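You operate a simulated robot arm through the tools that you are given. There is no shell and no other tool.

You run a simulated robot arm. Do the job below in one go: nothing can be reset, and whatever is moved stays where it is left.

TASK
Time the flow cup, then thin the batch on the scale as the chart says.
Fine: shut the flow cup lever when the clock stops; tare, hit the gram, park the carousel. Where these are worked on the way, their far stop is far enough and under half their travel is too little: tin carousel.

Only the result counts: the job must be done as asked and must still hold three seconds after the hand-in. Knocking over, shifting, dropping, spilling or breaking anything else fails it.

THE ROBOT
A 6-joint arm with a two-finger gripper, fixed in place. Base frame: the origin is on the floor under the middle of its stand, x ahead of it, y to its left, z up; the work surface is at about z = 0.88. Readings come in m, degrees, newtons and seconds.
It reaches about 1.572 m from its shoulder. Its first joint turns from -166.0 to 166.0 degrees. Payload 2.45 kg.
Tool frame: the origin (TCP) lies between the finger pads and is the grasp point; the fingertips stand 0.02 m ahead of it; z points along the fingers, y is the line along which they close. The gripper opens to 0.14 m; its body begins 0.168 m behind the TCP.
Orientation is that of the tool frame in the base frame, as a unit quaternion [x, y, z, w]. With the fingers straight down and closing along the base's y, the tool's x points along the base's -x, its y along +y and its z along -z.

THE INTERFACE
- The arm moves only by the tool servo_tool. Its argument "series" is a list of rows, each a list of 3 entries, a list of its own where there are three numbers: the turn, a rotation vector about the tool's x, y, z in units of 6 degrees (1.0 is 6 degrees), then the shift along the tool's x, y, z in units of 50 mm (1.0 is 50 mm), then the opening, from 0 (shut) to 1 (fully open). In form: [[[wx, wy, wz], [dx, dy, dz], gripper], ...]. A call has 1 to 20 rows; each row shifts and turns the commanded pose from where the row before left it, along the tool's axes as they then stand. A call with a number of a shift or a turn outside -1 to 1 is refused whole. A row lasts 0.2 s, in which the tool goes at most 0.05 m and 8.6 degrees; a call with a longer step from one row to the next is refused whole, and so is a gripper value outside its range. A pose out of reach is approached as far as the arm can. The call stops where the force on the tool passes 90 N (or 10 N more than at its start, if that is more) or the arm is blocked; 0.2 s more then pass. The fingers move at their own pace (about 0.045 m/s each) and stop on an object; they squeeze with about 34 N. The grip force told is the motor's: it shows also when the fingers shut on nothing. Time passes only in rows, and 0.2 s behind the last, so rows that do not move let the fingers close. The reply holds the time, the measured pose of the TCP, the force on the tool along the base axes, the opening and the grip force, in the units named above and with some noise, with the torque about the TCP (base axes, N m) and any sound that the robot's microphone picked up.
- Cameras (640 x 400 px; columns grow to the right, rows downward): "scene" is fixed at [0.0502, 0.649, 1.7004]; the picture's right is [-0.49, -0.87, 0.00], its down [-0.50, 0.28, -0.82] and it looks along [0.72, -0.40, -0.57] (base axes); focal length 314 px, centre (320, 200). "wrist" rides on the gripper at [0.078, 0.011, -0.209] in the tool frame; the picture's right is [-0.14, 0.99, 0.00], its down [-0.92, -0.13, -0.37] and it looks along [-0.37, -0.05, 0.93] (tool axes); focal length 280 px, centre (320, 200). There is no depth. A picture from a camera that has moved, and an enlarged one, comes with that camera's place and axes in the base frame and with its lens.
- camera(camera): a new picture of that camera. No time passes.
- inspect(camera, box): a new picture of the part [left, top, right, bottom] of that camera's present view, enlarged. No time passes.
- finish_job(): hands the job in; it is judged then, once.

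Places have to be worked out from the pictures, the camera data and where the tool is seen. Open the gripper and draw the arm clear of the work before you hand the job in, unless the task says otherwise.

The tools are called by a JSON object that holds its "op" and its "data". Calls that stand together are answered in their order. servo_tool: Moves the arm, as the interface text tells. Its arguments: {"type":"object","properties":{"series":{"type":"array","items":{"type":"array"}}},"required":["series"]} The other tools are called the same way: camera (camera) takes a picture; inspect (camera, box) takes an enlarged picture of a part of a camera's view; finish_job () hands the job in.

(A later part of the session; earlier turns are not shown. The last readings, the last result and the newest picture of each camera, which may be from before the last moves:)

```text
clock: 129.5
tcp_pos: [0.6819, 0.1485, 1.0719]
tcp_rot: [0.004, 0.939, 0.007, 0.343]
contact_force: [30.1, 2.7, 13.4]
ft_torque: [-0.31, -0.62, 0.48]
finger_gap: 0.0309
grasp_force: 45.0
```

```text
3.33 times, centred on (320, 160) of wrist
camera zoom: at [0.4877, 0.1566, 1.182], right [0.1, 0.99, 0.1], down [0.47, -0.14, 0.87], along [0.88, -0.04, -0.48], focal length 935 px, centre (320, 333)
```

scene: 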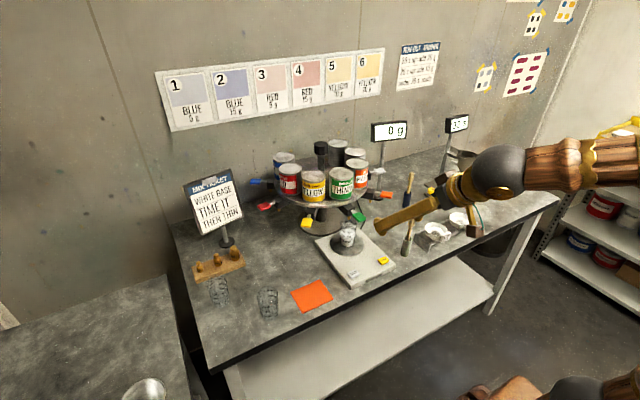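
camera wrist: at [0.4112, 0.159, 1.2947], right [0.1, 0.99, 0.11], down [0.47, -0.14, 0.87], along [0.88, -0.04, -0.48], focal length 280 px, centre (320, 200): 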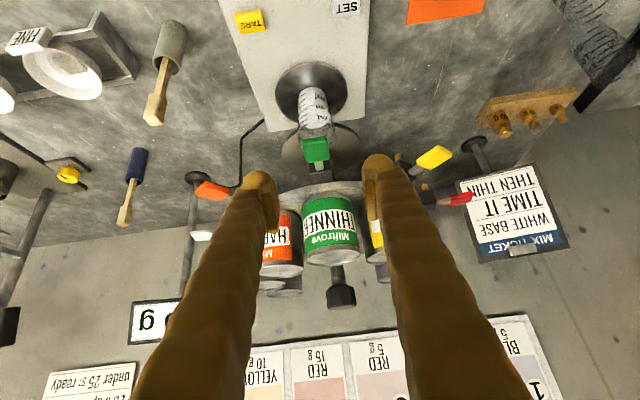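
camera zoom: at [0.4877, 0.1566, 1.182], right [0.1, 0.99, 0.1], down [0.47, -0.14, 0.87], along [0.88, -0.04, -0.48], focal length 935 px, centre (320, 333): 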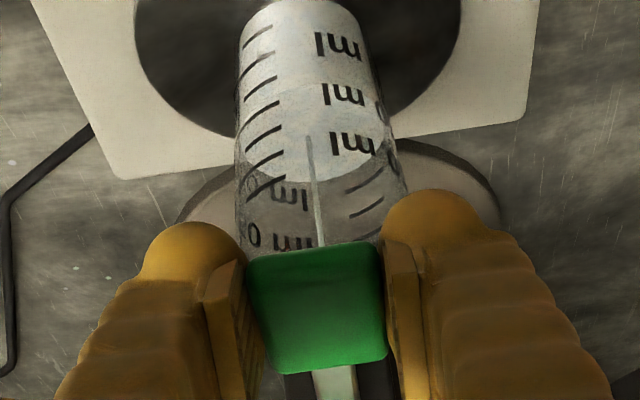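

2 g at 129.5 s. Keep the slow flow; hold ~4 s at a time.

{"op": "servo_tool", "data": {"series": [[[0, 0, 0], [0, 0, 0], 0.15], [[0, 0, 0], [0, 0, 0], 0.15], [[0, 0, 0], [0, 0, 0], 0.15], [[0, 0, 0], [0, 0, 0], 0.15], [[0, 0, 0], [0, 0, 0], 0.15], [[0, 0, 0], [0, 0, 0], 0.15], [[0, 0, 0], [0, 0, 0], 0.15], [[0, 0, 0], [0, 0, 0], 0.15], [[0, 0, 0], [0, 0, 0], 0.15], [[0, 0, 0], [0, 0, 0], 0.15], [[0, 0, 0], [0, 0, 0], 0.15], [[0, 0, 0], [0, 0, 0], 0.15], [[0, 0, 0], [0, 0, 0], 0.15], [[0, 0, 0], [0, 0, 0], 0.15], [[0, 0, 0], [0, 0, 0], 0.15], [[0, 0, 0], [0, 0, 0], 0.15], [[0, 0, 0], [0, 0, 0], 0.15], [[0, 0, 0], [0, 0, 0], 0.15], [[0, 0, 0], [0, 0, 0], 0.15]]}}

{"op": "inspect", "data": {"camera": "scene", "box": [370, 110, 410, 140]}}

```text
clock: 133.5
tcp_pos: [0.6816, 0.1488, 1.0723]
tcp_rot: [0.003, 0.939, 0.008, 0.343]
contact_force: [-2.5, 2.0, -3.8]
ft_torque: [-0.36, 0.25, 0.43]
finger_gap: 0.0309
grasp_force: 44.8
```

```text
13.33 times, centred on (390, 125) of scene
camera zoom: at [0.0502, 0.649, 1.7004], right [-0.49, -0.87, 0.0], down [-0.5, 0.28, -0.82], along [0.72, -0.4, -0.57], focal length 4186 px, centre (-613, 1200)
```

zoom: 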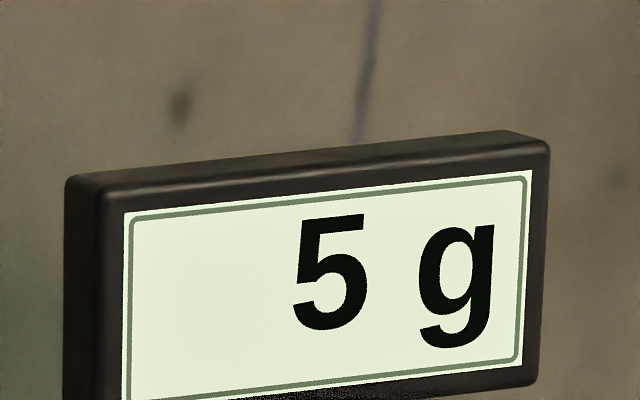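

5 g at 133.5 s (≈0.75 g/s). Keep holding.

{"op": "servo_tool", "data": {"series": [[[0, 0, 0], [0, 0, 0], 0.15], [[0, 0, 0], [0, 0, 0], 0.15], [[0, 0, 0], [0, 0, 0], 0.15], [[0, 0, 0], [0, 0, 0], 0.15], [[0, 0, 0], [0, 0, 0], 0.15], [[0, 0, 0], [0, 0, 0], 0.15], [[0, 0, 0], [0, 0, 0], 0.15], [[0, 0, 0], [0, 0, 0], 0.15], [[0, 0, 0], [0, 0, 0], 0.15], [[0, 0, 0], [0, 0, 0], 0.15], [[0, 0, 0], [0, 0, 0], 0.15], [[0, 0, 0], [0, 0, 0], 0.15], [[0, 0, 0], [0, 0, 0], 0.15], [[0, 0, 0], [0, 0, 0], 0.15], [[0, 0, 0], [0, 0, 0], 0.15], [[0, 0, 0], [0, 0, 0], 0.15], [[0, 0, 0], [0, 0, 0], 0.15], [[0, 0, 0], [0, 0, 0], 0.15], [[0, 0, 0], [0, 0, 0], 0.15]]}}

{"op": "inspect", "data": {"camera": "scene", "box": [370, 110, 410, 140]}}

{"op": "inspect", "data": {"camera": "wrist", "box": [240, 100, 400, 220]}}

```text
clock: 137.5
tcp_pos: [0.6818, 0.1468, 1.0724]
tcp_rot: [0.004, 0.939, 0.007, 0.343]
contact_force: [-8.0, 2.5, -4.2]
ft_torque: [-0.37, 0.31, 0.46]
finger_gap: 0.0309
grasp_force: 45.2
```

```text
13.33 times, centred on (390, 125) of scene
camera zoom: at [0.0502, 0.649, 1.7004], right [-0.49, -0.87, 0.0], down [-0.5, 0.28, -0.82], along [0.72, -0.4, -0.57], focal length 4186 px, centre (-613, 1200)
```

zoom: 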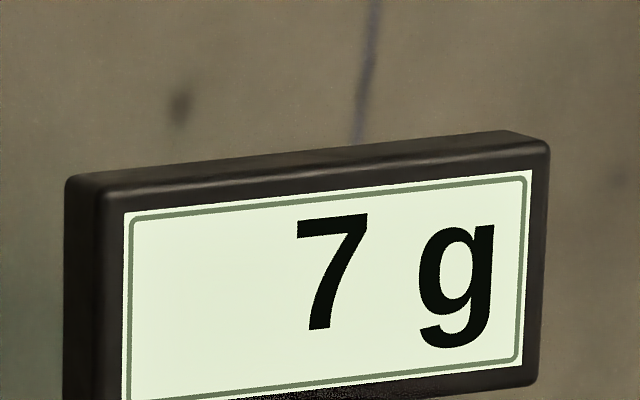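

```text
3.33 times, centred on (320, 160) of wrist
camera zoom: at [0.4875, 0.1566, 1.1822], right [0.1, 0.99, 0.1], down [0.47, -0.14, 0.87], along [0.88, -0.04, -0.48], focal length 935 px, centre (320, 333)
```

zoom: 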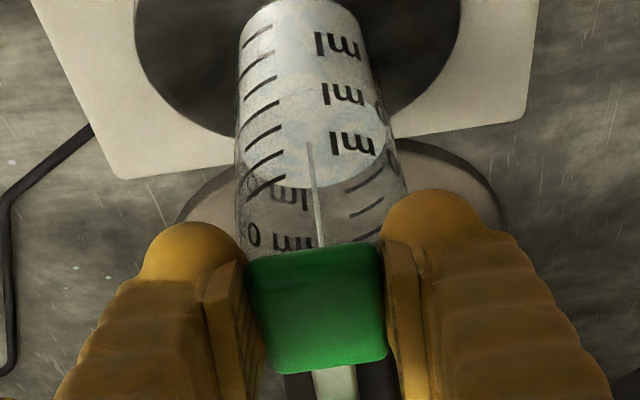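

7 g at 137.5 s. Continue with two holds before the next reading.

{"op": "servo_tool", "data": {"series": [[[0, 0, 0], [0, 0, 0], 0.15], [[0, 0, 0], [0, 0, 0], 0.15], [[0, 0, 0], [0, 0, 0], 0.15], [[0, 0, 0], [0, 0, 0], 0.15], [[0, 0, 0], [0, 0, 0], 0.15], [[0, 0, 0], [0, 0, 0], 0.15], [[0, 0, 0], [0, 0, 0], 0.15], [[0, 0, 0], [0, 0, 0], 0.15], [[0, 0, 0], [0, 0, 0], 0.15], [[0, 0, 0], [0, 0, 0], 0.15], [[0, 0, 0], [0, 0, 0], 0.15], [[0, 0, 0], [0, 0, 0], 0.15], [[0, 0, 0], [0, 0, 0], 0.15], [[0, 0, 0], [0, 0, 0], 0.15], [[0, 0, 0], [0, 0, 0], 0.15], [[0, 0, 0], [0, 0, 0], 0.15], [[0, 0, 0], [0, 0, 0], 0.15], [[0, 0, 0], [0, 0, 0], 0.15], [[0, 0, 0], [0, 0, 0], 0.15], [[0, 0, 0], [0, 0, 0], 0.15]]}}

{"op": "inspect", "data": {"camera": "scene", "box": [370, 110, 410, 140]}}

```text
clock: 141.7
tcp_pos: [0.6823, 0.1484, 1.0725]
tcp_rot: [0.003, 0.939, 0.007, 0.343]
contact_force: [0.4, 1.3, 1.8]
ft_torque: [-0.37, 0.02, 0.45]
finger_gap: 0.0311
grasp_force: 45.3
```

```text
13.33 times, centred on (390, 125) of scene
camera zoom: at [0.0502, 0.649, 1.7004], right [-0.49, -0.87, 0.0], down [-0.5, 0.28, -0.82], along [0.72, -0.4, -0.57], focal length 4186 px, centre (-613, 1200)
```

zoom: 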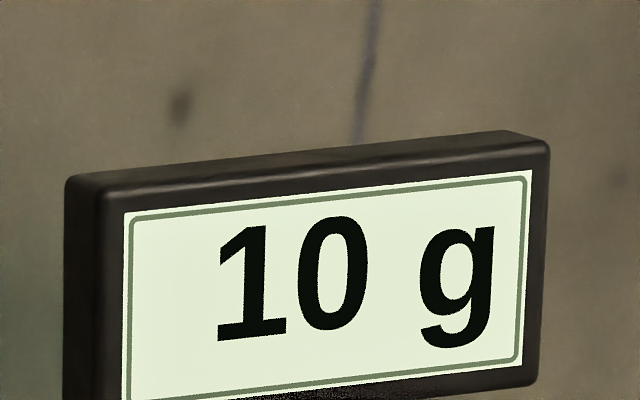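

10 g at 141.7 s (≈0.7 g/s). Hold another ~4 s.

{"op": "servo_tool", "data": {"series": [[[0, 0, 0], [0, 0, 0], 0.15], [[0, 0, 0], [0, 0, 0], 0.15], [[0, 0, 0], [0, 0, 0], 0.15], [[0, 0, 0], [0, 0, 0], 0.15], [[0, 0, 0], [0, 0, 0], 0.15], [[0, 0, 0], [0, 0, 0], 0.15], [[0, 0, 0], [0, 0, 0], 0.15], [[0, 0, 0], [0, 0, 0], 0.15], [[0, 0, 0], [0, 0, 0], 0.15], [[0, 0, 0], [0, 0, 0], 0.15], [[0, 0, 0], [0, 0, 0], 0.15], [[0, 0, 0], [0, 0, 0], 0.15], [[0, 0, 0], [0, 0, 0], 0.15], [[0, 0, 0], [0, 0, 0], 0.15], [[0, 0, 0], [0, 0, 0], 0.15], [[0, 0, 0], [0, 0, 0], 0.15], [[0, 0, 0], [0, 0, 0], 0.15], [[0, 0, 0], [0, 0, 0], 0.15], [[0, 0, 0], [0, 0, 0], 0.15], [[0, 0, 0], [0, 0, 0], 0.15]]}}

{"op": "inspect", "data": {"camera": "scene", "box": [370, 110, 410, 140]}}

```text
clock: 145.9
tcp_pos: [0.6823, 0.1475, 1.073]
tcp_rot: [0.003, 0.939, 0.008, 0.343]
contact_force: [2.9, 1.5, 2.9]
ft_torque: [-0.38, -0.03, 0.45]
finger_gap: 0.0307
grasp_force: 45.4
```

```text
13.33 times, centred on (390, 125) of scene
camera zoom: at [0.0502, 0.649, 1.7004], right [-0.49, -0.87, 0.0], down [-0.5, 0.28, -0.82], along [0.72, -0.4, -0.57], focal length 4186 px, centre (-613, 1200)
```

zoom: 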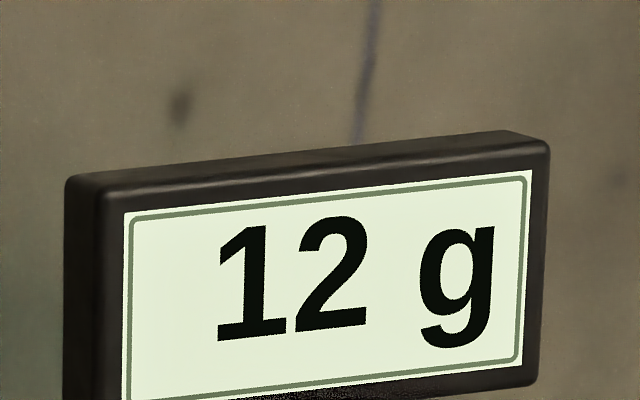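

12 g at 145.9 s (≈0.6 g/s). Hold ~4 s.

{"op": "servo_tool", "data": {"series": [[[0, 0, 0], [0, 0, 0], 0.15], [[0, 0, 0], [0, 0, 0], 0.15], [[0, 0, 0], [0, 0, 0], 0.15], [[0, 0, 0], [0, 0, 0], 0.15], [[0, 0, 0], [0, 0, 0], 0.15], [[0, 0, 0], [0, 0, 0], 0.15], [[0, 0, 0], [0, 0, 0], 0.15], [[0, 0, 0], [0, 0, 0], 0.15], [[0, 0, 0], [0, 0, 0], 0.15], [[0, 0, 0], [0, 0, 0], 0.15], [[0, 0, 0], [0, 0, 0], 0.15], [[0, 0, 0], [0, 0, 0], 0.15], [[0, 0, 0], [0, 0, 0], 0.15], [[0, 0, 0], [0, 0, 0], 0.15], [[0, 0, 0], [0, 0, 0], 0.15], [[0, 0, 0], [0, 0, 0], 0.15], [[0, 0, 0], [0, 0, 0], 0.15], [[0, 0, 0], [0, 0, 0], 0.15], [[0, 0, 0], [0, 0, 0], 0.15], [[0, 0, 0], [0, 0, 0], 0.15]]}}

{"op": "inspect", "data": {"camera": "scene", "box": [370, 110, 410, 140]}}

```text
clock: 150.1
tcp_pos: [0.6824, 0.1474, 1.0737]
tcp_rot: [0.004, 0.939, 0.007, 0.343]
contact_force: [0.8, 1.5, 0.9]
ft_torque: [-0.3, 0.06, 0.45]
finger_gap: 0.031
grasp_force: 44.9
```

```text
13.33 times, centred on (390, 125) of scene
camera zoom: at [0.0502, 0.649, 1.7004], right [-0.49, -0.87, 0.0], down [-0.5, 0.28, -0.82], along [0.72, -0.4, -0.57], focal length 4186 px, centre (-613, 1200)
```

zoom: 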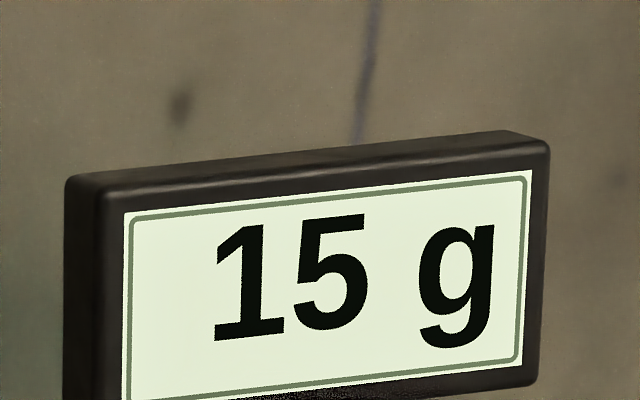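

15 g at 150.1 s. Hold 3 s and read again.

{"op": "servo_tool", "data": {"series": [[[0, 0, 0], [0, 0, 0], 0.15], [[0, 0, 0], [0, 0, 0], 0.15], [[0, 0, 0], [0, 0, 0], 0.15], [[0, 0, 0], [0, 0, 0], 0.15], [[0, 0, 0], [0, 0, 0], 0.15], [[0, 0, 0], [0, 0, 0], 0.15], [[0, 0, 0], [0, 0, 0], 0.15], [[0, 0, 0], [0, 0, 0], 0.15], [[0, 0, 0], [0, 0, 0], 0.15], [[0, 0, 0], [0, 0, 0], 0.15], [[0, 0, 0], [0, 0, 0], 0.15], [[0, 0, 0], [0, 0, 0], 0.15], [[0, 0, 0], [0, 0, 0], 0.15], [[0, 0, 0], [0, 0, 0], 0.15]]}}

{"op": "inspect", "data": {"camera": "scene", "box": [370, 110, 410, 140]}}

```text
clock: 153.1
tcp_pos: [0.6814, 0.1481, 1.071]
tcp_rot: [0.002, 0.939, 0.007, 0.343]
contact_force: [-2.4, 1.2, 0.2]
ft_torque: [-0.37, 0.1, 0.42]
finger_gap: 0.0308
grasp_force: 44.8
```

```text
13.33 times, centred on (390, 125) of scene
camera zoom: at [0.0502, 0.649, 1.7004], right [-0.49, -0.87, 0.0], down [-0.5, 0.28, -0.82], along [0.72, -0.4, -0.57], focal length 4186 px, centre (-613, 1200)
```

zoom: 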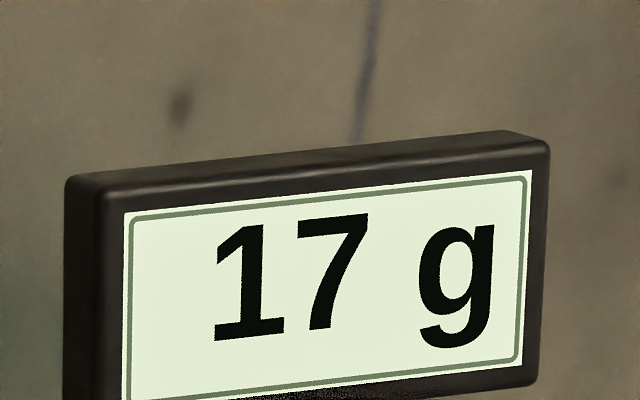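

17 g. Now step in finer increments.

{"op": "servo_tool", "data": {"series": [[[0, 0, 0], [0, 0, 0], 0.15], [[0, 0, 0], [0, 0, 0], 0.15], [[0, 0, 0], [0, 0, 0], 0.15], [[0, 0, 0], [0, 0, 0], 0.15], [[0, 0, 0], [0, 0, 0], 0.15], [[0, 0, 0], [0, 0, 0], 0.15], [[0, 0, 0], [0, 0, 0], 0.15]]}}

{"op": "inspect", "data": {"camera": "scene", "box": [370, 110, 410, 140]}}

```text
clock: 154.7
tcp_pos: [0.6813, 0.1479, 1.0728]
tcp_rot: [0.002, 0.939, 0.008, 0.343]
contact_force: [-0.9, 0.2, 0.7]
ft_torque: [-0.32, 0.08, 0.45]
finger_gap: 0.0307
grasp_force: 45.1
```

```text
13.33 times, centred on (390, 125) of scene
camera zoom: at [0.0502, 0.649, 1.7004], right [-0.49, -0.87, 0.0], down [-0.5, 0.28, -0.82], along [0.72, -0.4, -0.57], focal length 4186 px, centre (-613, 1200)
```

zoom: 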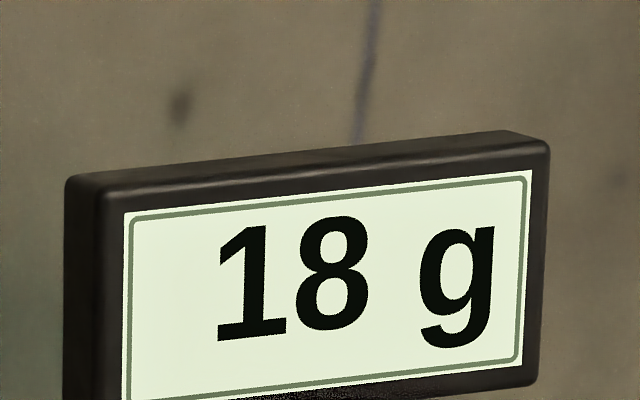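

{"op": "servo_tool", "data": {"series": [[[0, 0, 0], [0, 0, 0], 0.15], [[0, 0, 0], [0, 0, 0], 0.15], [[0, 0, 0], [0, 0, 0], 0.15]]}}

{"op": "inspect", "data": {"camera": "scene", "box": [370, 110, 410, 140]}}

```text
clock: 155.5
tcp_pos: [0.6831, 0.147, 1.0729]
tcp_rot: [0.004, 0.94, 0.007, 0.342]
contact_force: [-0.5, 2.4, 1.6]
ft_torque: [-0.37, 0.08, 0.41]
finger_gap: 0.0309
grasp_force: 44.6
```

```text
13.33 times, centred on (390, 125) of scene
camera zoom: at [0.0502, 0.649, 1.7004], right [-0.49, -0.87, 0.0], down [-0.5, 0.28, -0.82], along [0.72, -0.4, -0.57], focal length 4186 px, centre (-613, 1200)
```

zoom: 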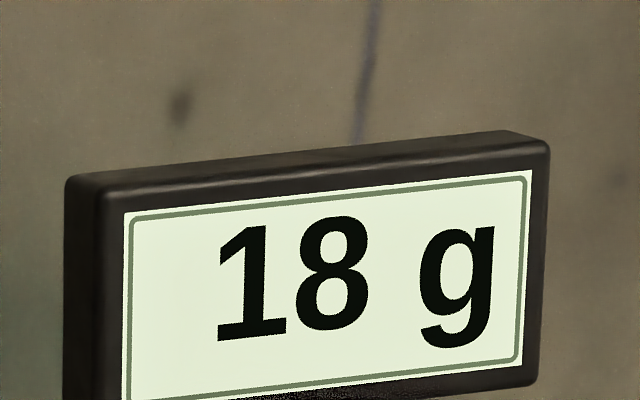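

Still 18 g at 155.5 s; step 0.4 s at a time to catch the flips.

{"op": "servo_tool", "data": {"series": [[[0, 0, 0], [0, 0, 0], 0.15]]}}

{"op": "inspect", "data": {"camera": "scene", "box": [370, 110, 410, 140]}}

```text
clock: 155.9
tcp_pos: [0.6822, 0.1478, 1.0729]
tcp_rot: [0.003, 0.939, 0.007, 0.343]
contact_force: [0.4, 1.7, 1.1]
ft_torque: [-0.31, 0.03, 0.4]
finger_gap: 0.031
grasp_force: 45.7
```

```text
13.33 times, centred on (390, 125) of scene
camera zoom: at [0.0502, 0.649, 1.7004], right [-0.49, -0.87, 0.0], down [-0.5, 0.28, -0.82], along [0.72, -0.4, -0.57], focal length 4186 px, centre (-613, 1200)
```

zoom: 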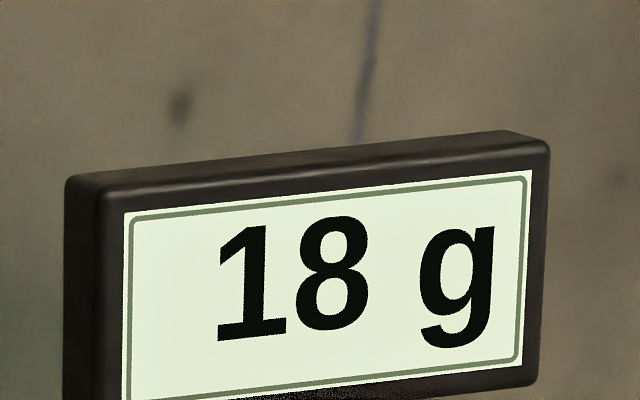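

{"op": "servo_tool", "data": {"series": [[[0, 0, 0], [0, 0, 0], 0.15]]}}

{"op": "inspect", "data": {"camera": "scene", "box": [370, 110, 410, 140]}}

```text
clock: 156.3
tcp_pos: [0.6817, 0.1475, 1.0718]
tcp_rot: [0.002, 0.939, 0.008, 0.343]
contact_force: [-1.0, 1.5, 0.2]
ft_torque: [-0.35, 0.02, 0.41]
finger_gap: 0.0312
grasp_force: 45.1
```

```text
13.33 times, centred on (390, 125) of scene
camera zoom: at [0.0502, 0.649, 1.7004], right [-0.49, -0.87, 0.0], down [-0.5, 0.28, -0.82], along [0.72, -0.4, -0.57], focal length 4186 px, centre (-613, 1200)
```

zoom: 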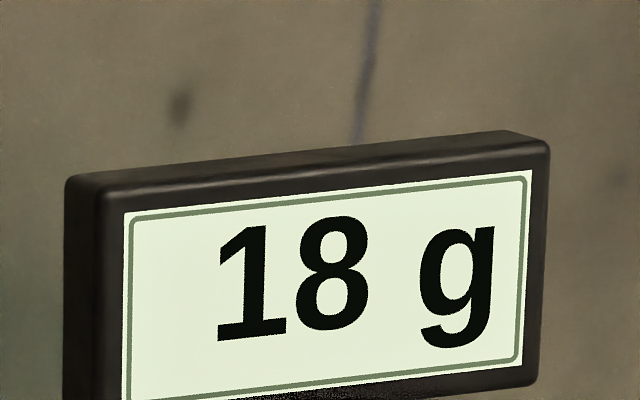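

{"op": "servo_tool", "data": {"series": [[[0, 0, 0], [0, 0, 0], 0.15]]}}

{"op": "inspect", "data": {"camera": "scene", "box": [370, 110, 410, 140]}}

{"op": "inspect", "data": {"camera": "wrist", "box": [240, 100, 400, 220]}}

```text
clock: 156.7
tcp_pos: [0.6819, 0.1473, 1.0723]
tcp_rot: [0.003, 0.94, 0.008, 0.342]
contact_force: [-0.8, 1.8, 0.6]
ft_torque: [-0.3, 0.06, 0.43]
finger_gap: 0.0309
grasp_force: 44.9
```

```text
13.33 times, centred on (390, 125) of scene
camera zoom: at [0.0502, 0.649, 1.7004], right [-0.49, -0.87, 0.0], down [-0.5, 0.28, -0.82], along [0.72, -0.4, -0.57], focal length 4186 px, centre (-613, 1200)
```

zoom: 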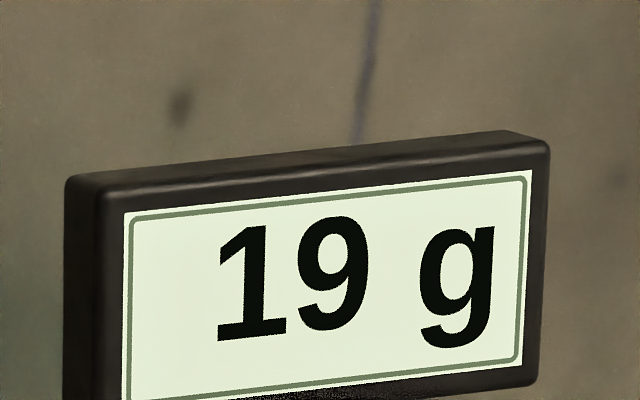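

```text
3.33 times, centred on (320, 160) of wrist
camera zoom: at [0.4876, 0.1567, 1.1822], right [0.1, 0.99, 0.1], down [0.47, -0.14, 0.87], along [0.88, -0.04, -0.48], focal length 935 px, centre (320, 333)
```

zoom: 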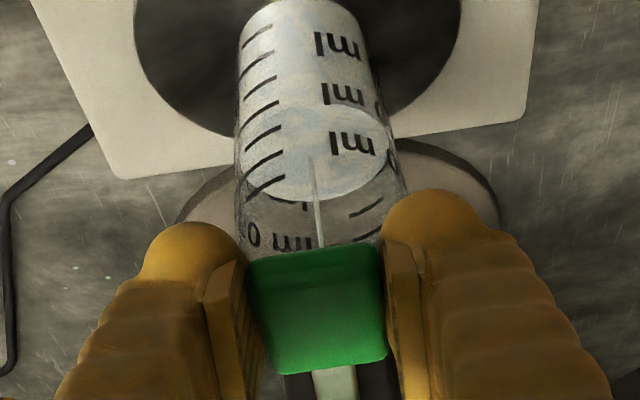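

19 g at ~156.5 s; 20 g should appear around 158.1 s. Hold 1.2 s and read.

{"op": "servo_tool", "data": {"series": [[[0, 0, 0], [0, 0, 0], 0.15], [[0, 0, 0], [0, 0, 0], 0.15], [[0, 0, 0], [0, 0, 0], 0.15], [[0, 0, 0], [0, 0, 0], 0.15]]}}

{"op": "inspect", "data": {"camera": "scene", "box": [370, 110, 410, 140]}}

```text
clock: 157.7
tcp_pos: [0.6818, 0.1478, 1.0729]
tcp_rot: [0.002, 0.939, 0.007, 0.343]
contact_force: [0.1, 2.0, 1.2]
ft_torque: [-0.34, 0.05, 0.4]
finger_gap: 0.0312
grasp_force: 44.8
```

```text
13.33 times, centred on (390, 125) of scene
camera zoom: at [0.0502, 0.649, 1.7004], right [-0.49, -0.87, 0.0], down [-0.5, 0.28, -0.82], along [0.72, -0.4, -0.57], focal length 4186 px, centre (-613, 1200)
```

zoom: 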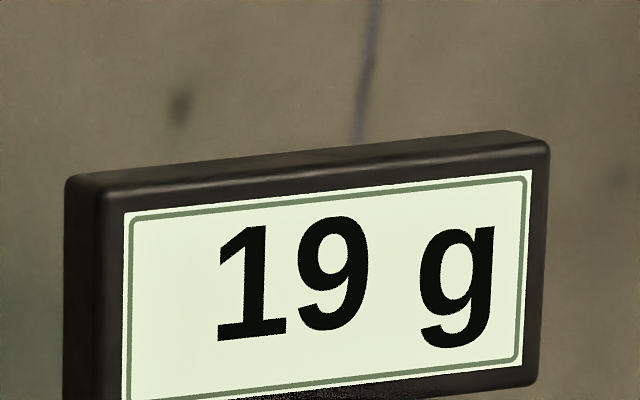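

Hold 0.6 s more, then raise the paddle ~10 mm in one row to shut the tap.

{"op": "servo_tool", "data": {"series": [[[0, 0, 0], [0, 0, 0], 0.15], [[0, 0, 0], [0, 0, 0], 0.15], [[0, 0, 0], [0, 0, 0], 0.15], [[0, 0, 0], [-0.125, 0, -0.15], 0.15], [[0, 0, 0], [0, 0, 0], 0.15]]}}

{"op": "inspect", "data": {"camera": "scene", "box": [370, 110, 410, 140]}}

{"op": "inspect", "data": {"camera": "wrist", "box": [240, 100, 400, 220]}}

```text
clock: 158.9
tcp_pos: [0.6815, 0.1484, 1.0818]
tcp_rot: [0.003, 0.94, 0.008, 0.342]
contact_force: [-21.5, 0.7, -21.3]
ft_torque: [-0.3, 1.33, 0.24]
finger_gap: 0.0307
grasp_force: 44.8
```

```text
13.33 times, centred on (390, 125) of scene
camera zoom: at [0.0502, 0.649, 1.7004], right [-0.49, -0.87, 0.0], down [-0.5, 0.28, -0.82], along [0.72, -0.4, -0.57], focal length 4186 px, centre (-613, 1200)
```

zoom: 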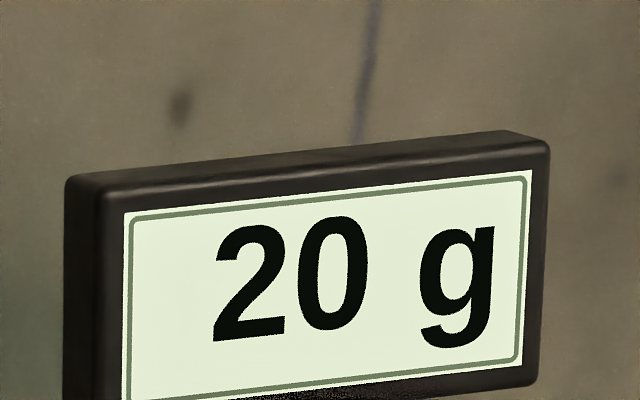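

```text
3.33 times, centred on (320, 160) of wrist
camera zoom: at [0.4877, 0.1563, 1.1916], right [0.11, 0.99, 0.1], down [0.47, -0.14, 0.87], along [0.88, -0.04, -0.48], focal length 935 px, centre (320, 333)
```

zoom: 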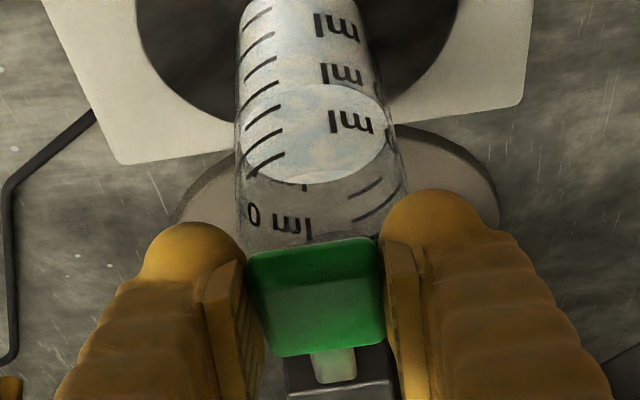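

The stream has stopped and the scale reads 20 g. Raise 3 mm more to make sure the lever is on its closed stop, and verify the reading is stable.

{"op": "servo_tool", "data": {"series": [[[0, 0, 0], [-0.04, 0, -0.045], 0.15], [[0, 0, 0], [0, 0, 0], 0.15], [[0, 0, 0], [0, 0, 0], 0.15], [[0, 0, 0], [0, 0, 0], 0.15]]}}

{"op": "inspect", "data": {"camera": "scene", "box": [370, 110, 410, 140]}}

{"op": "inspect", "data": {"camera": "wrist", "box": [240, 100, 400, 220]}}

```text
clock: 159.9
tcp_pos: [0.6842, 0.147, 1.0853]
tcp_rot: [0.001, 0.94, 0.008, 0.342]
contact_force: [-12.2, 0.2, -42.9]
ft_torque: [-0.15, 0.29, 0.16]
finger_gap: 0.0307
grasp_force: 45.0
```

```text
13.33 times, centred on (390, 125) of scene
camera zoom: at [0.0502, 0.649, 1.7004], right [-0.49, -0.87, 0.0], down [-0.5, 0.28, -0.82], along [0.72, -0.4, -0.57], focal length 4186 px, centre (-613, 1200)
```

zoom: 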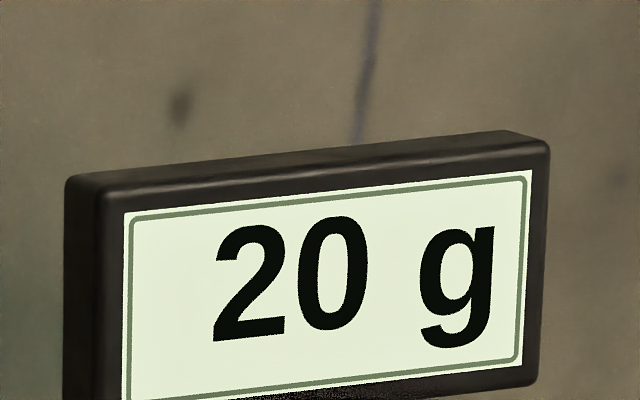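

```text
3.33 times, centred on (320, 160) of wrist
camera zoom: at [0.4882, 0.1562, 1.1957], right [0.1, 0.99, 0.1], down [0.47, -0.14, 0.87], along [0.88, -0.04, -0.48], focal length 935 px, centre (320, 333)
```

zoom: 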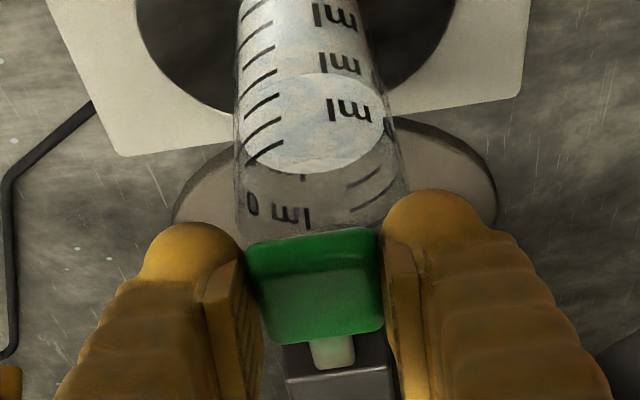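

The tap is firmly shut and the scale holds 20 g. Release the paddle and retract along the tool axis.

{"op": "servo_tool", "data": {"series": [[[0, 0, 0], [0.02, 0, 0.02], 0.15], [[0, 0, 0], [0, 0, 0], 0.3], [[0, 0, 0], [0, 0, 0], 0.5], [[0, 0, 0], [0, 0, 0], 0.5], [[0, 0, 0], [0, 0, -0.3], 0.5], [[0, 0, 0], [0, 0, -0.7], 0.5], [[0, 0, 0], [0, 0, -0.9], 0.5], [[0, 0, 0], [0, 0, -0.9], 0.5]]}}

{"op": "inspect", "data": {"camera": "scene", "box": [370, 110, 410, 140]}}

{"op": "inspect", "data": {"camera": "scene", "box": [320, 190, 390, 250]}}

{"op": "inspect", "data": {"camera": "scene", "box": [290, 110, 450, 290]}}

```text
clock: 161.7
tcp_pos: [0.5935, 0.1437, 1.1937]
tcp_rot: [0.003, 0.94, 0.008, 0.342]
contact_force: [0.1, 0.2, -0.6]
ft_torque: [0.0, 0.0, -0.03]
finger_gap: 0.0699
grasp_force: 0.1
```

```text
13.33 times, centred on (390, 125) of scene
camera zoom: at [0.0502, 0.649, 1.7004], right [-0.49, -0.87, 0.0], down [-0.5, 0.28, -0.82], along [0.72, -0.4, -0.57], focal length 4186 px, centre (-613, 1200)
```

zoom: 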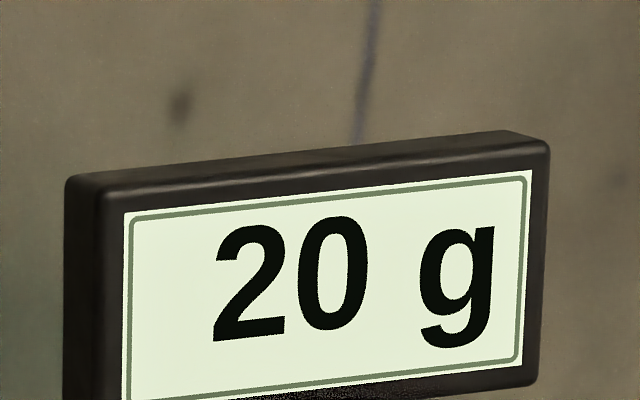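

```text
6.67 times, centred on (355, 220) of scene
camera zoom: at [0.0502, 0.649, 1.7004], right [-0.49, -0.87, 0.0], down [-0.5, 0.28, -0.82], along [0.72, -0.4, -0.57], focal length 2093 px, centre (87, 67)
```

zoom: 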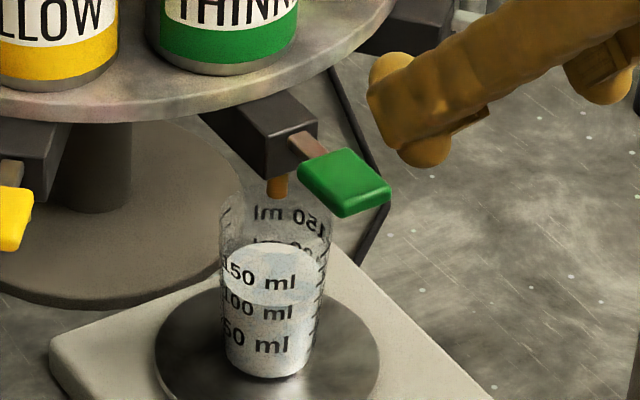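

```text
2.22 times, centred on (370, 200) of scene
camera zoom: at [0.0502, 0.649, 1.7004], right [-0.49, -0.87, 0.0], down [-0.5, 0.28, -0.82], along [0.72, -0.4, -0.57], focal length 698 px, centre (209, 200)
```

zoom: 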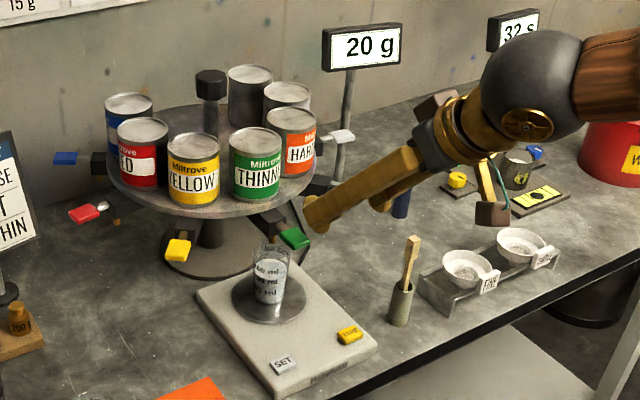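

Everything is shut; scale 20 g. Now park the carousel: go back to the knob (vertical tool, high), to turn it back clockwise the way it came.

{"op": "servo_tool", "data": {"series": [[[0, 1, 0], [0, 0, -0.3], 0.7], [[0, 1, 0], [0, 0, -0.3], 0.7], [[0, 1, 0], [0, 0, -0.3], 0.7], [[0, 1, 0], [0, 0, -0.5], 0.7], [[0, 1, 0], [0, 0, -0.5], 0.7], [[0, 1, 0], [0, 0, -0.5], 0.7], [[0, 0.67, 0], [0, 0, -0.6], 0.7], [[0, 0, 0], [0, 0, -0.6], 0.7]]}}

```text
clock: 163.5
tcp_pos: [0.543, 0.1403, 1.362]
tcp_rot: [0.0, 1.0, 0.008, 0.0]
contact_force: [0.3, 0.0, 0.3]
ft_torque: [-0.01, -0.01, -0.02]
finger_gap: 0.0976
grasp_force: 0.0
```

{"op": "servo_tool", "data": {"series": [[[0, 0, 0], [-0.99, 0.02, 0.1], 0.7], [[0, 0, 0], [-0.99, 0.02, 0.1], 0.7], [[0, 0, 0], [-0.99, 0.02, 0.1], 0.7], [[0, 0, 0], [-0.99, 0.02, 0.1], 0.7], [[0, 0, 0], [-0.99, 0.02, 0.1], 0.7], [[0, 0, 0], [-0.99, 0.02, 0.1], 0.7], [[0, 0, 0], [-0.99, 0.02, 0], 0.7], [[0, 0, 0], [-0.99, 0.02, 0], 0.7], [[0, 0, -1], [0, 0, 0], 0.7], [[0, 0, -1], [0, 0, 0], 0.7], [[0, 0, -1], [0, 0, 0], 0.7], [[0, 0, -1], [0, 0, 0], 0.7], [[0, 0, -1], [0, 0, 0], 0.7], [[0, 0, -1], [0, 0, 0], 0.7], [[0, 0, -1], [0, 0, 0], 0.7], [[0, 0, -1], [0, 0, 0], 0.7], [[0, 0, -1], [0, 0, 0], 0.7], [[0, 0, -1], [0, 0, 0], 0.7], [[0, 0, -1], [0, 0, 0], 0.7], [[0, 0, -1], [0, 0, 0], 0.7]]}}

{"op": "inspect", "data": {"camera": "wrist", "box": [260, 110, 380, 230]}}

```text
clock: 167.7
tcp_pos: [0.9412, 0.1517, 1.3317]
tcp_rot: [-0.588, 0.808, 0.006, 0.005]
contact_force: [0.0, -0.3, -0.2]
ft_torque: [0.02, 0.0, 0.01]
finger_gap: 0.098
grasp_force: 0.1
```

```text
3.33 times, centred on (320, 170) of wrist
camera zoom: at [0.9066, 0.0774, 1.5395], right [-0.9, 0.43, 0.01], down [0.4, 0.83, 0.38], along [0.16, 0.35, -0.92], focal length 935 px, centre (320, 300)
```

zoom: 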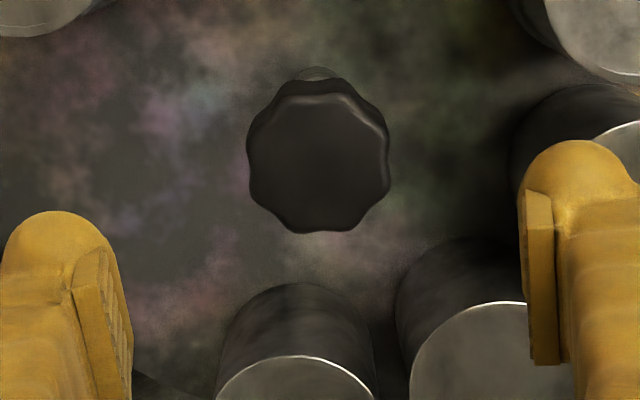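

Align yaw to the knob flats (≈ −75°), centre and descend, then close.

{"op": "servo_tool", "data": {"series": [[[0, 0, -0.5], [0.066, 0.014, 0], 0.7], [[0, 0, 0], [0, 0, 0.7], 0.7], [[0, 0, 0], [0, 0, 0.7], 0.7], [[0, 0, 0], [0, 0, 0.7], 0.7], [[0, 0, 0], [0, 0, 0], 0.3], [[0, 0, 0], [0, 0, 0], 0.0], [[0, 0, 0], [0, 0, 0], 0.0], [[0, 0, 0], [0, 0, 0], 0.0]]}}

{"op": "inspect", "data": {"camera": "scene", "box": [240, 100, 400, 230]}}

```text
clock: 169.5
tcp_pos: [0.9409, 0.1513, 1.2258]
tcp_rot: [-0.609, 0.793, 0.005, 0.005]
contact_force: [2.1, -0.2, -1.5]
ft_torque: [0.02, -0.05, -0.01]
finger_gap: 0.0475
grasp_force: 28.4
```

```text
3.08 times, centred on (320, 165) of scene
camera zoom: at [0.0502, 0.649, 1.7004], right [-0.49, -0.87, 0.0], down [-0.5, 0.28, -0.82], along [0.72, -0.4, -0.57], focal length 966 px, centre (320, 308)
```

zoom: 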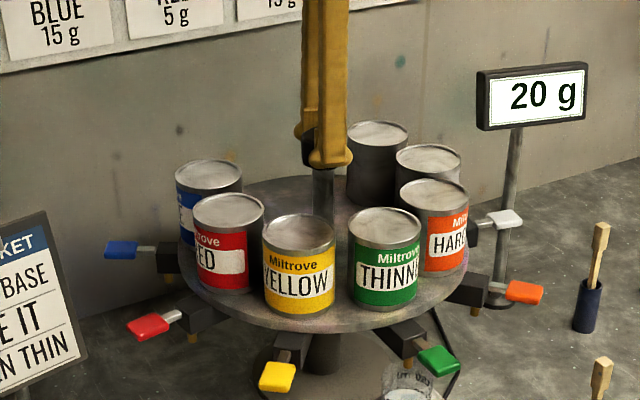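

Well gripped with no side load at yaw −75°. The flats imply the carousel has been turned ≈187.5°, so I turn back clockwise; first 57.6°.

{"op": "servo_tool", "data": {"series": [[[0, 0, 0.8], [0, 0, 0], 0.0], [[0, 0, 0.8], [0, 0, 0], 0.0], [[0, 0, 0.8], [0, 0, 0], 0.0], [[0, 0, 0.8], [0, 0, 0], 0.0], [[0, 0, 0.8], [0, 0, 0], 0.0], [[0, 0, 0.8], [0, 0, 0], 0.0], [[0, 0, 0.8], [0, 0, 0], 0.0], [[0, 0, 0.8], [0, 0, 0], 0.0], [[0, 0, 0.8], [0, 0, 0], 0.0], [[0, 0, 0.8], [0, 0, 0], 0.0], [[0, 0, 0.8], [0, 0, 0], 0.0], [[0, 0, 0.8], [0, 0, 0], 0.0]]}}

{"op": "inspect", "data": {"camera": "scene", "box": [240, 100, 400, 230]}}

```text
clock: 172.1
tcp_pos: [0.9383, 0.1493, 1.226]
tcp_rot: [-0.151, 0.989, 0.008, 0.001]
contact_force: [32.4, -19.2, 6.4]
ft_torque: [-0.22, -0.41, 0.0]
finger_gap: 0.0473
grasp_force: 45.3
```

```text
3.08 times, centred on (320, 165) of scene
camera zoom: at [0.0502, 0.649, 1.7004], right [-0.49, -0.87, 0.0], down [-0.5, 0.28, -0.82], along [0.72, -0.4, -0.57], focal length 966 px, centre (320, 308)
```

zoom: 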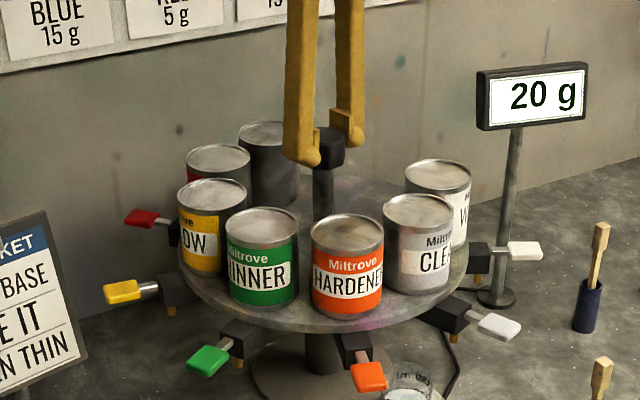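

{"op": "servo_tool", "data": {"series": [[[0, 0, 0], [-0.03, -0.035, 0], 0.0], [[0, 0, 0.8], [0, 0, 0], 0.0], [[0, 0, 0.8], [0, 0, 0], 0.0], [[0, 0, 0.8], [0, 0, 0], 0.0], [[0, 0, 0.8], [0, 0, 0], 0.0], [[0, 0, 0.8], [0, 0, 0], 0.0], [[0, 0, 0.8], [0, 0, 0], 0.0], [[0, 0, 0.8], [0, 0, 0], 0.0], [[0, 0, 0.8], [0, 0, 0], 0.0], [[0, 0, 0.8], [0, 0, 0], 0.0], [[0, 0, 0.8], [0, 0, 0], 0.0], [[0, 0, 0.8], [0, 0, 0], 0.0], [[0, 0, 0.8], [0, 0, 0], 0.0]]}}

{"op": "inspect", "data": {"camera": "scene", "box": [240, 100, 400, 230]}}

```text
clock: 174.9
tcp_pos: [0.9415, 0.1491, 1.2261]
tcp_rot: [0.344, 0.939, 0.009, -0.002]
contact_force: [-16.4, -6.6, -5.0]
ft_torque: [-0.25, -0.05, -0.02]
finger_gap: 0.0473
grasp_force: 45.3
```

```text
3.08 times, centred on (320, 165) of scene
camera zoom: at [0.0502, 0.649, 1.7004], right [-0.49, -0.87, 0.0], down [-0.5, 0.28, -0.82], along [0.72, -0.4, -0.57], focal length 966 px, centre (320, 308)
```

zoom: 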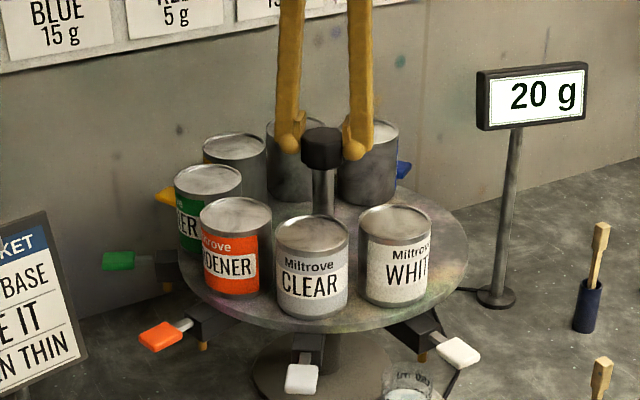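

115° turned back; about 72° remain. Release, rise, rotate the hand −90° and regrasp.

{"op": "servo_tool", "data": {"series": [[[0, 0, 0], [0, 0, 0], 0.4], [[0, 0, 0], [0, 0, 0], 0.7], [[0, 0, 0], [0, 0, 0], 0.7], [[0, 0, 0], [0, 0, -0.6], 0.7], [[0, 0, 0], [0, 0, -0.6], 0.7], [[0, 0, -1], [0, 0, 0], 0.7], [[0, 0, -1], [0, 0, 0], 0.7], [[0, 0, -1], [0, 0, 0], 0.7], [[0, 0, -1], [0, 0, 0], 0.7], [[0, 0, -1], [0, 0, 0], 0.7], [[0, 0, -1], [0, 0, 0], 0.7], [[0, 0, -1], [0, 0, 0], 0.7], [[0, 0, -1], [0, 0, 0], 0.7], [[0, 0, -1], [0, 0, 0], 0.7], [[0, 0, -1], [0, 0, 0], 0.7], [[0, 0, -1], [0, 0, 0], 0.7], [[0, 0, -1], [0, 0, 0], 0.7], [[0, 0, -1], [0, 0, 0], 0.7], [[0, 0, -1], [0, 0, 0], 0.7], [[0, 0, -1], [0, 0, 0], 0.7]]}}

{"op": "inspect", "data": {"camera": "scene", "box": [240, 100, 400, 230]}}

{"op": "servo_tool", "data": {"series": [[[0, 0, 0], [0, 0, 0.6], 0.7], [[0, 0, 0], [0, 0, 0.6], 0.7], [[0, 0, 0], [0, 0, 0], 0.3], [[0, 0, 0], [0, 0, 0], 0.0], [[0, 0, 0], [0, 0, 0], 0.0], [[0, 0, 0], [0, 0, 0], 0.0]]}}

```text
clock: 179.1
tcp_pos: [0.942, 0.1478, 1.2852]
tcp_rot: [-0.422, 0.907, 0.007, 0.006]
contact_force: [0.5, 0.1, 0.0]
ft_torque: [-0.02, 0.01, 0.0]
finger_gap: 0.0979
grasp_force: 0.0
```

```text
3.08 times, centred on (320, 165) of scene
camera zoom: at [0.0502, 0.649, 1.7004], right [-0.49, -0.87, 0.0], down [-0.5, 0.28, -0.82], along [0.72, -0.4, -0.57], focal length 966 px, centre (320, 308)
```

zoom: 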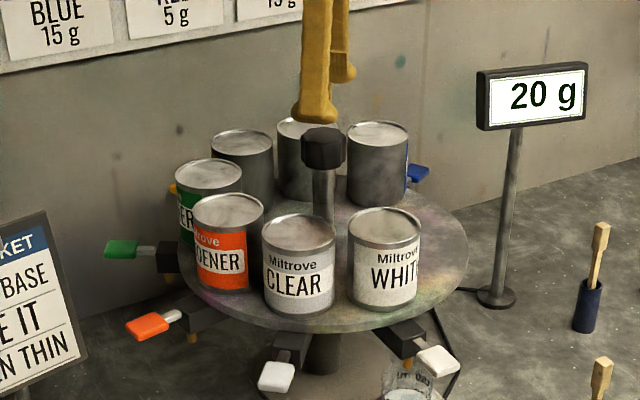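

```text
clock: 180.5
tcp_pos: [0.9376, 0.1479, 1.225]
tcp_rot: [-0.421, 0.907, 0.007, 0.005]
contact_force: [15.1, -5.3, -0.2]
ft_torque: [-0.04, -0.14, -0.07]
finger_gap: 0.0479
grasp_force: 28.7
```

After release the carousel settled ~7° on its own into an index position (WHITE in front). I've regripped; check the picture before turning on.

{"op": "inspect", "data": {"camera": "scene", "box": [240, 100, 400, 230]}}

{"op": "inspect", "data": {"camera": "wrist", "box": [260, 110, 380, 230]}}

```text
3.08 times, centred on (320, 165) of scene
camera zoom: at [0.0502, 0.649, 1.7004], right [-0.49, -0.87, 0.0], down [-0.5, 0.28, -0.82], along [0.72, -0.4, -0.57], focal length 966 px, centre (320, 308)
```

zoom: 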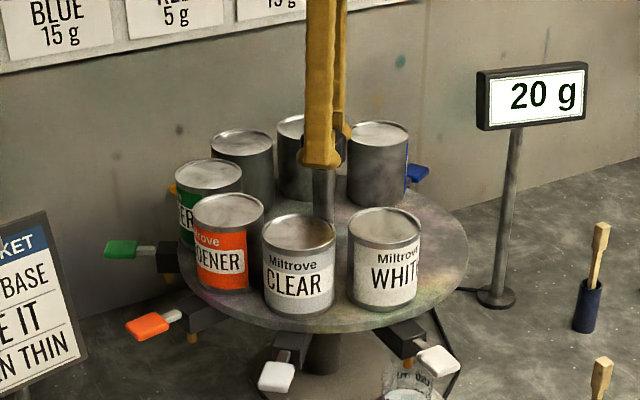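

```text
3.33 times, centred on (320, 170) of wrist
camera zoom: at [0.8795, 0.0924, 1.4328], right [-0.67, 0.74, 0.01], down [0.69, 0.61, 0.38], along [0.28, 0.26, -0.92], focal length 935 px, centre (320, 300)
```

zoom: 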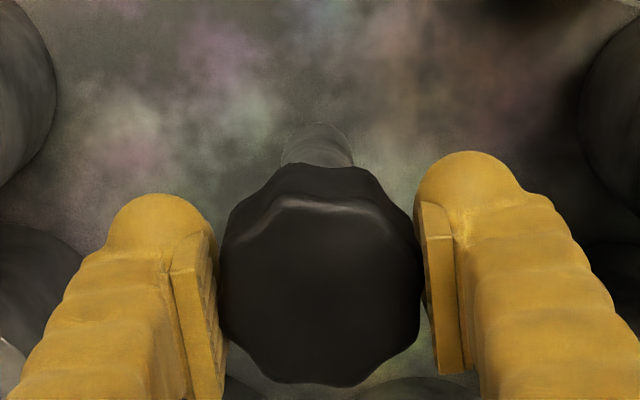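

The hand is ~5° off the knob's flats (should be −45°). Open, yaw +4.8°, and regrip for accurate control.

{"op": "servo_tool", "data": {"series": [[[0, 0, 0], [0, 0, 0], 0.5], [[0, 0, 0], [0, 0, 0], 0.5], [[0, 0, 0.8], [0, 0, 0], 0.5], [[0, 0, 0], [0, 0, 0], 0.2], [[0, 0, 0], [0, 0, 0], 0.0], [[0, 0, 0], [0, 0, 0], 0.0]]}}

{"op": "inspect", "data": {"camera": "scene", "box": [240, 100, 400, 230]}}

```text
clock: 181.9
tcp_pos: [0.9387, 0.1485, 1.2248]
tcp_rot: [-0.382, 0.924, 0.007, 0.003]
contact_force: [3.2, -2.3, -1.2]
ft_torque: [0.0, -0.05, -0.06]
finger_gap: 0.0473
grasp_force: 35.8
```

```text
3.08 times, centred on (320, 165) of scene
camera zoom: at [0.0502, 0.649, 1.7004], right [-0.49, -0.87, 0.0], down [-0.5, 0.28, -0.82], along [0.72, -0.4, -0.57], focal length 966 px, centre (320, 308)
```

zoom: 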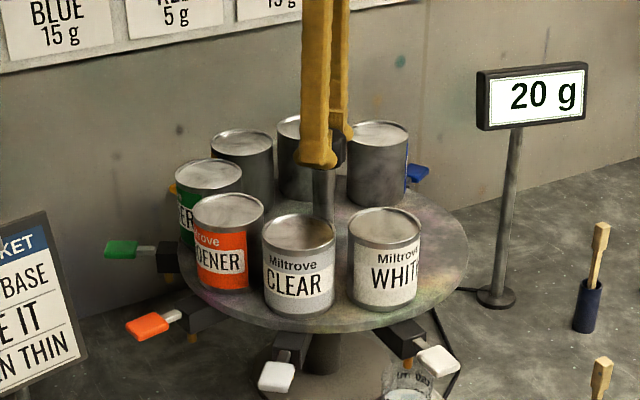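

Aligned at −44.9°. Turn clockwise 57.6° and compare with the initial picture.

{"op": "servo_tool", "data": {"series": [[[0, 0, 0.8], [0, 0, 0], 0.0], [[0, 0, 0.8], [0, 0, 0], 0.0], [[0, 0, 0.8], [0, 0, 0], 0.0], [[0, 0, 0.8], [0, 0, 0], 0.0], [[0, 0, 0.8], [0, 0, 0], 0.0], [[0, 0, 0.8], [0, 0, 0], 0.0], [[0, 0, 0.8], [0, 0, 0], 0.0], [[0, 0, 0.8], [0, 0, 0], 0.0], [[0, 0, 0.8], [0, 0, 0], 0.0], [[0, 0, 0.8], [0, 0, 0], 0.0], [[0, 0, 0.8], [0, 0, 0], 0.0]]}}

{"op": "inspect", "data": {"camera": "scene", "box": [240, 100, 400, 230]}}

```text
clock: 184.3
tcp_pos: [0.9422, 0.1506, 1.2265]
tcp_rot: [0.069, 0.998, 0.008, 0.0]
contact_force: [-0.8, -10.7, -18.0]
ft_torque: [-0.16, -0.21, 0.02]
finger_gap: 0.0472
grasp_force: 45.1
```

```text
3.08 times, centred on (320, 165) of scene
camera zoom: at [0.0502, 0.649, 1.7004], right [-0.49, -0.87, 0.0], down [-0.5, 0.28, -0.82], along [0.72, -0.4, -0.57], focal length 966 px, centre (320, 308)
```

zoom: 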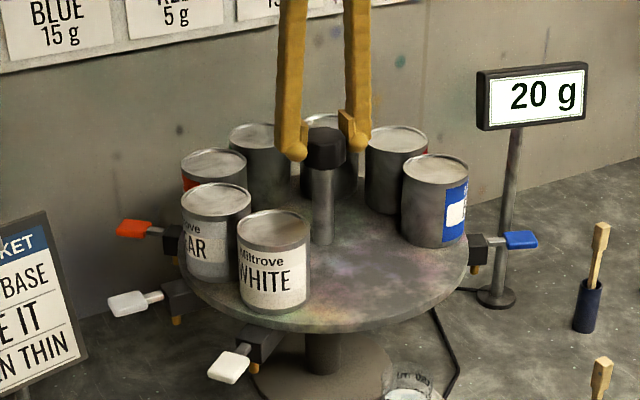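

Compared with the parked picture (WHITE tin centre x≈258, now ≈274), about 7–8° remain. Turn 7.2° more.

{"op": "servo_tool", "data": {"series": [[[0, 0, 0.6], [0, 0, 0], 0.0], [[0, 0, 0.6], [0, 0, 0], 0.0], [[0, 0, 0], [0, 0, 0], 0.0]]}}

{"op": "inspect", "data": {"camera": "scene", "box": [240, 100, 400, 230]}}

```text
clock: 185.1
tcp_pos: [0.9406, 0.1512, 1.2269]
tcp_rot: [0.131, 0.991, 0.008, 0.0]
contact_force: [9.4, -22.8, -8.0]
ft_torque: [-0.32, -0.08, -0.02]
finger_gap: 0.0473
grasp_force: 45.4
```

```text
3.08 times, centred on (320, 165) of scene
camera zoom: at [0.0502, 0.649, 1.7004], right [-0.49, -0.87, 0.0], down [-0.5, 0.28, -0.82], along [0.72, -0.4, -0.57], focal length 966 px, centre (320, 308)
```

zoom: 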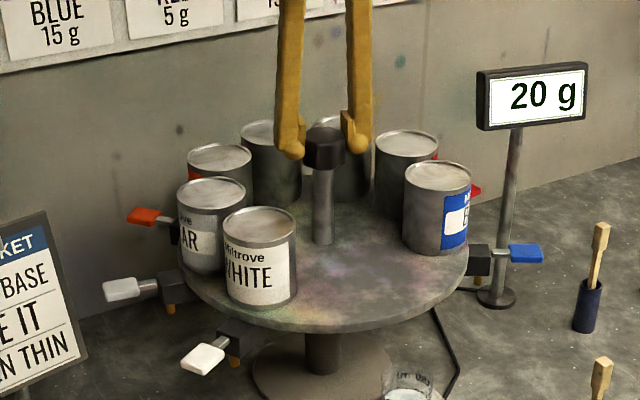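

This matches the parked picture. Compare with the very first zoom at the same framing.

{"op": "inspect", "data": {"camera": "scene", "box": [240, 120, 400, 230]}}

{"op": "inspect", "data": {"camera": "scene", "box": [260, 150, 340, 240]}}

```text
3.64 times, centred on (320, 175) of scene
camera zoom: at [0.0502, 0.649, 1.7004], right [-0.49, -0.87, 0.0], down [-0.5, 0.28, -0.82], along [0.72, -0.4, -0.57], focal length 1142 px, centre (320, 291)
```

zoom: 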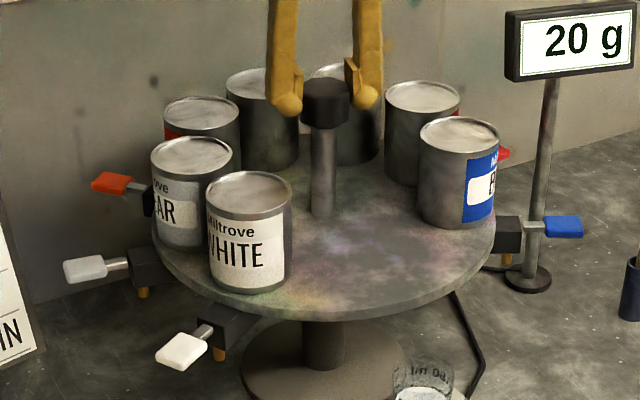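

```text
4.44 times, centred on (300, 195) of scene
camera zoom: at [0.0502, 0.649, 1.7004], right [-0.49, -0.87, 0.0], down [-0.5, 0.28, -0.82], along [0.72, -0.4, -0.57], focal length 1396 px, centre (409, 222)
```

zoom: 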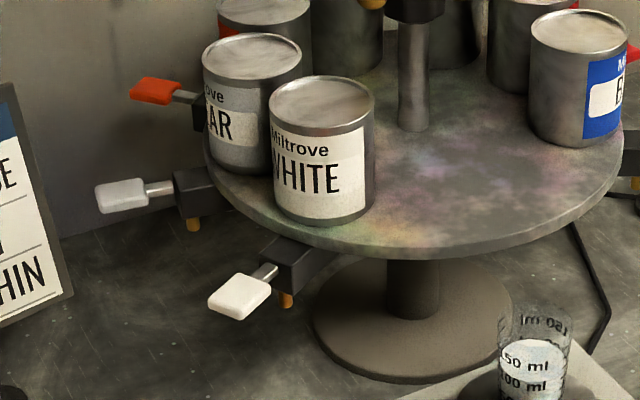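

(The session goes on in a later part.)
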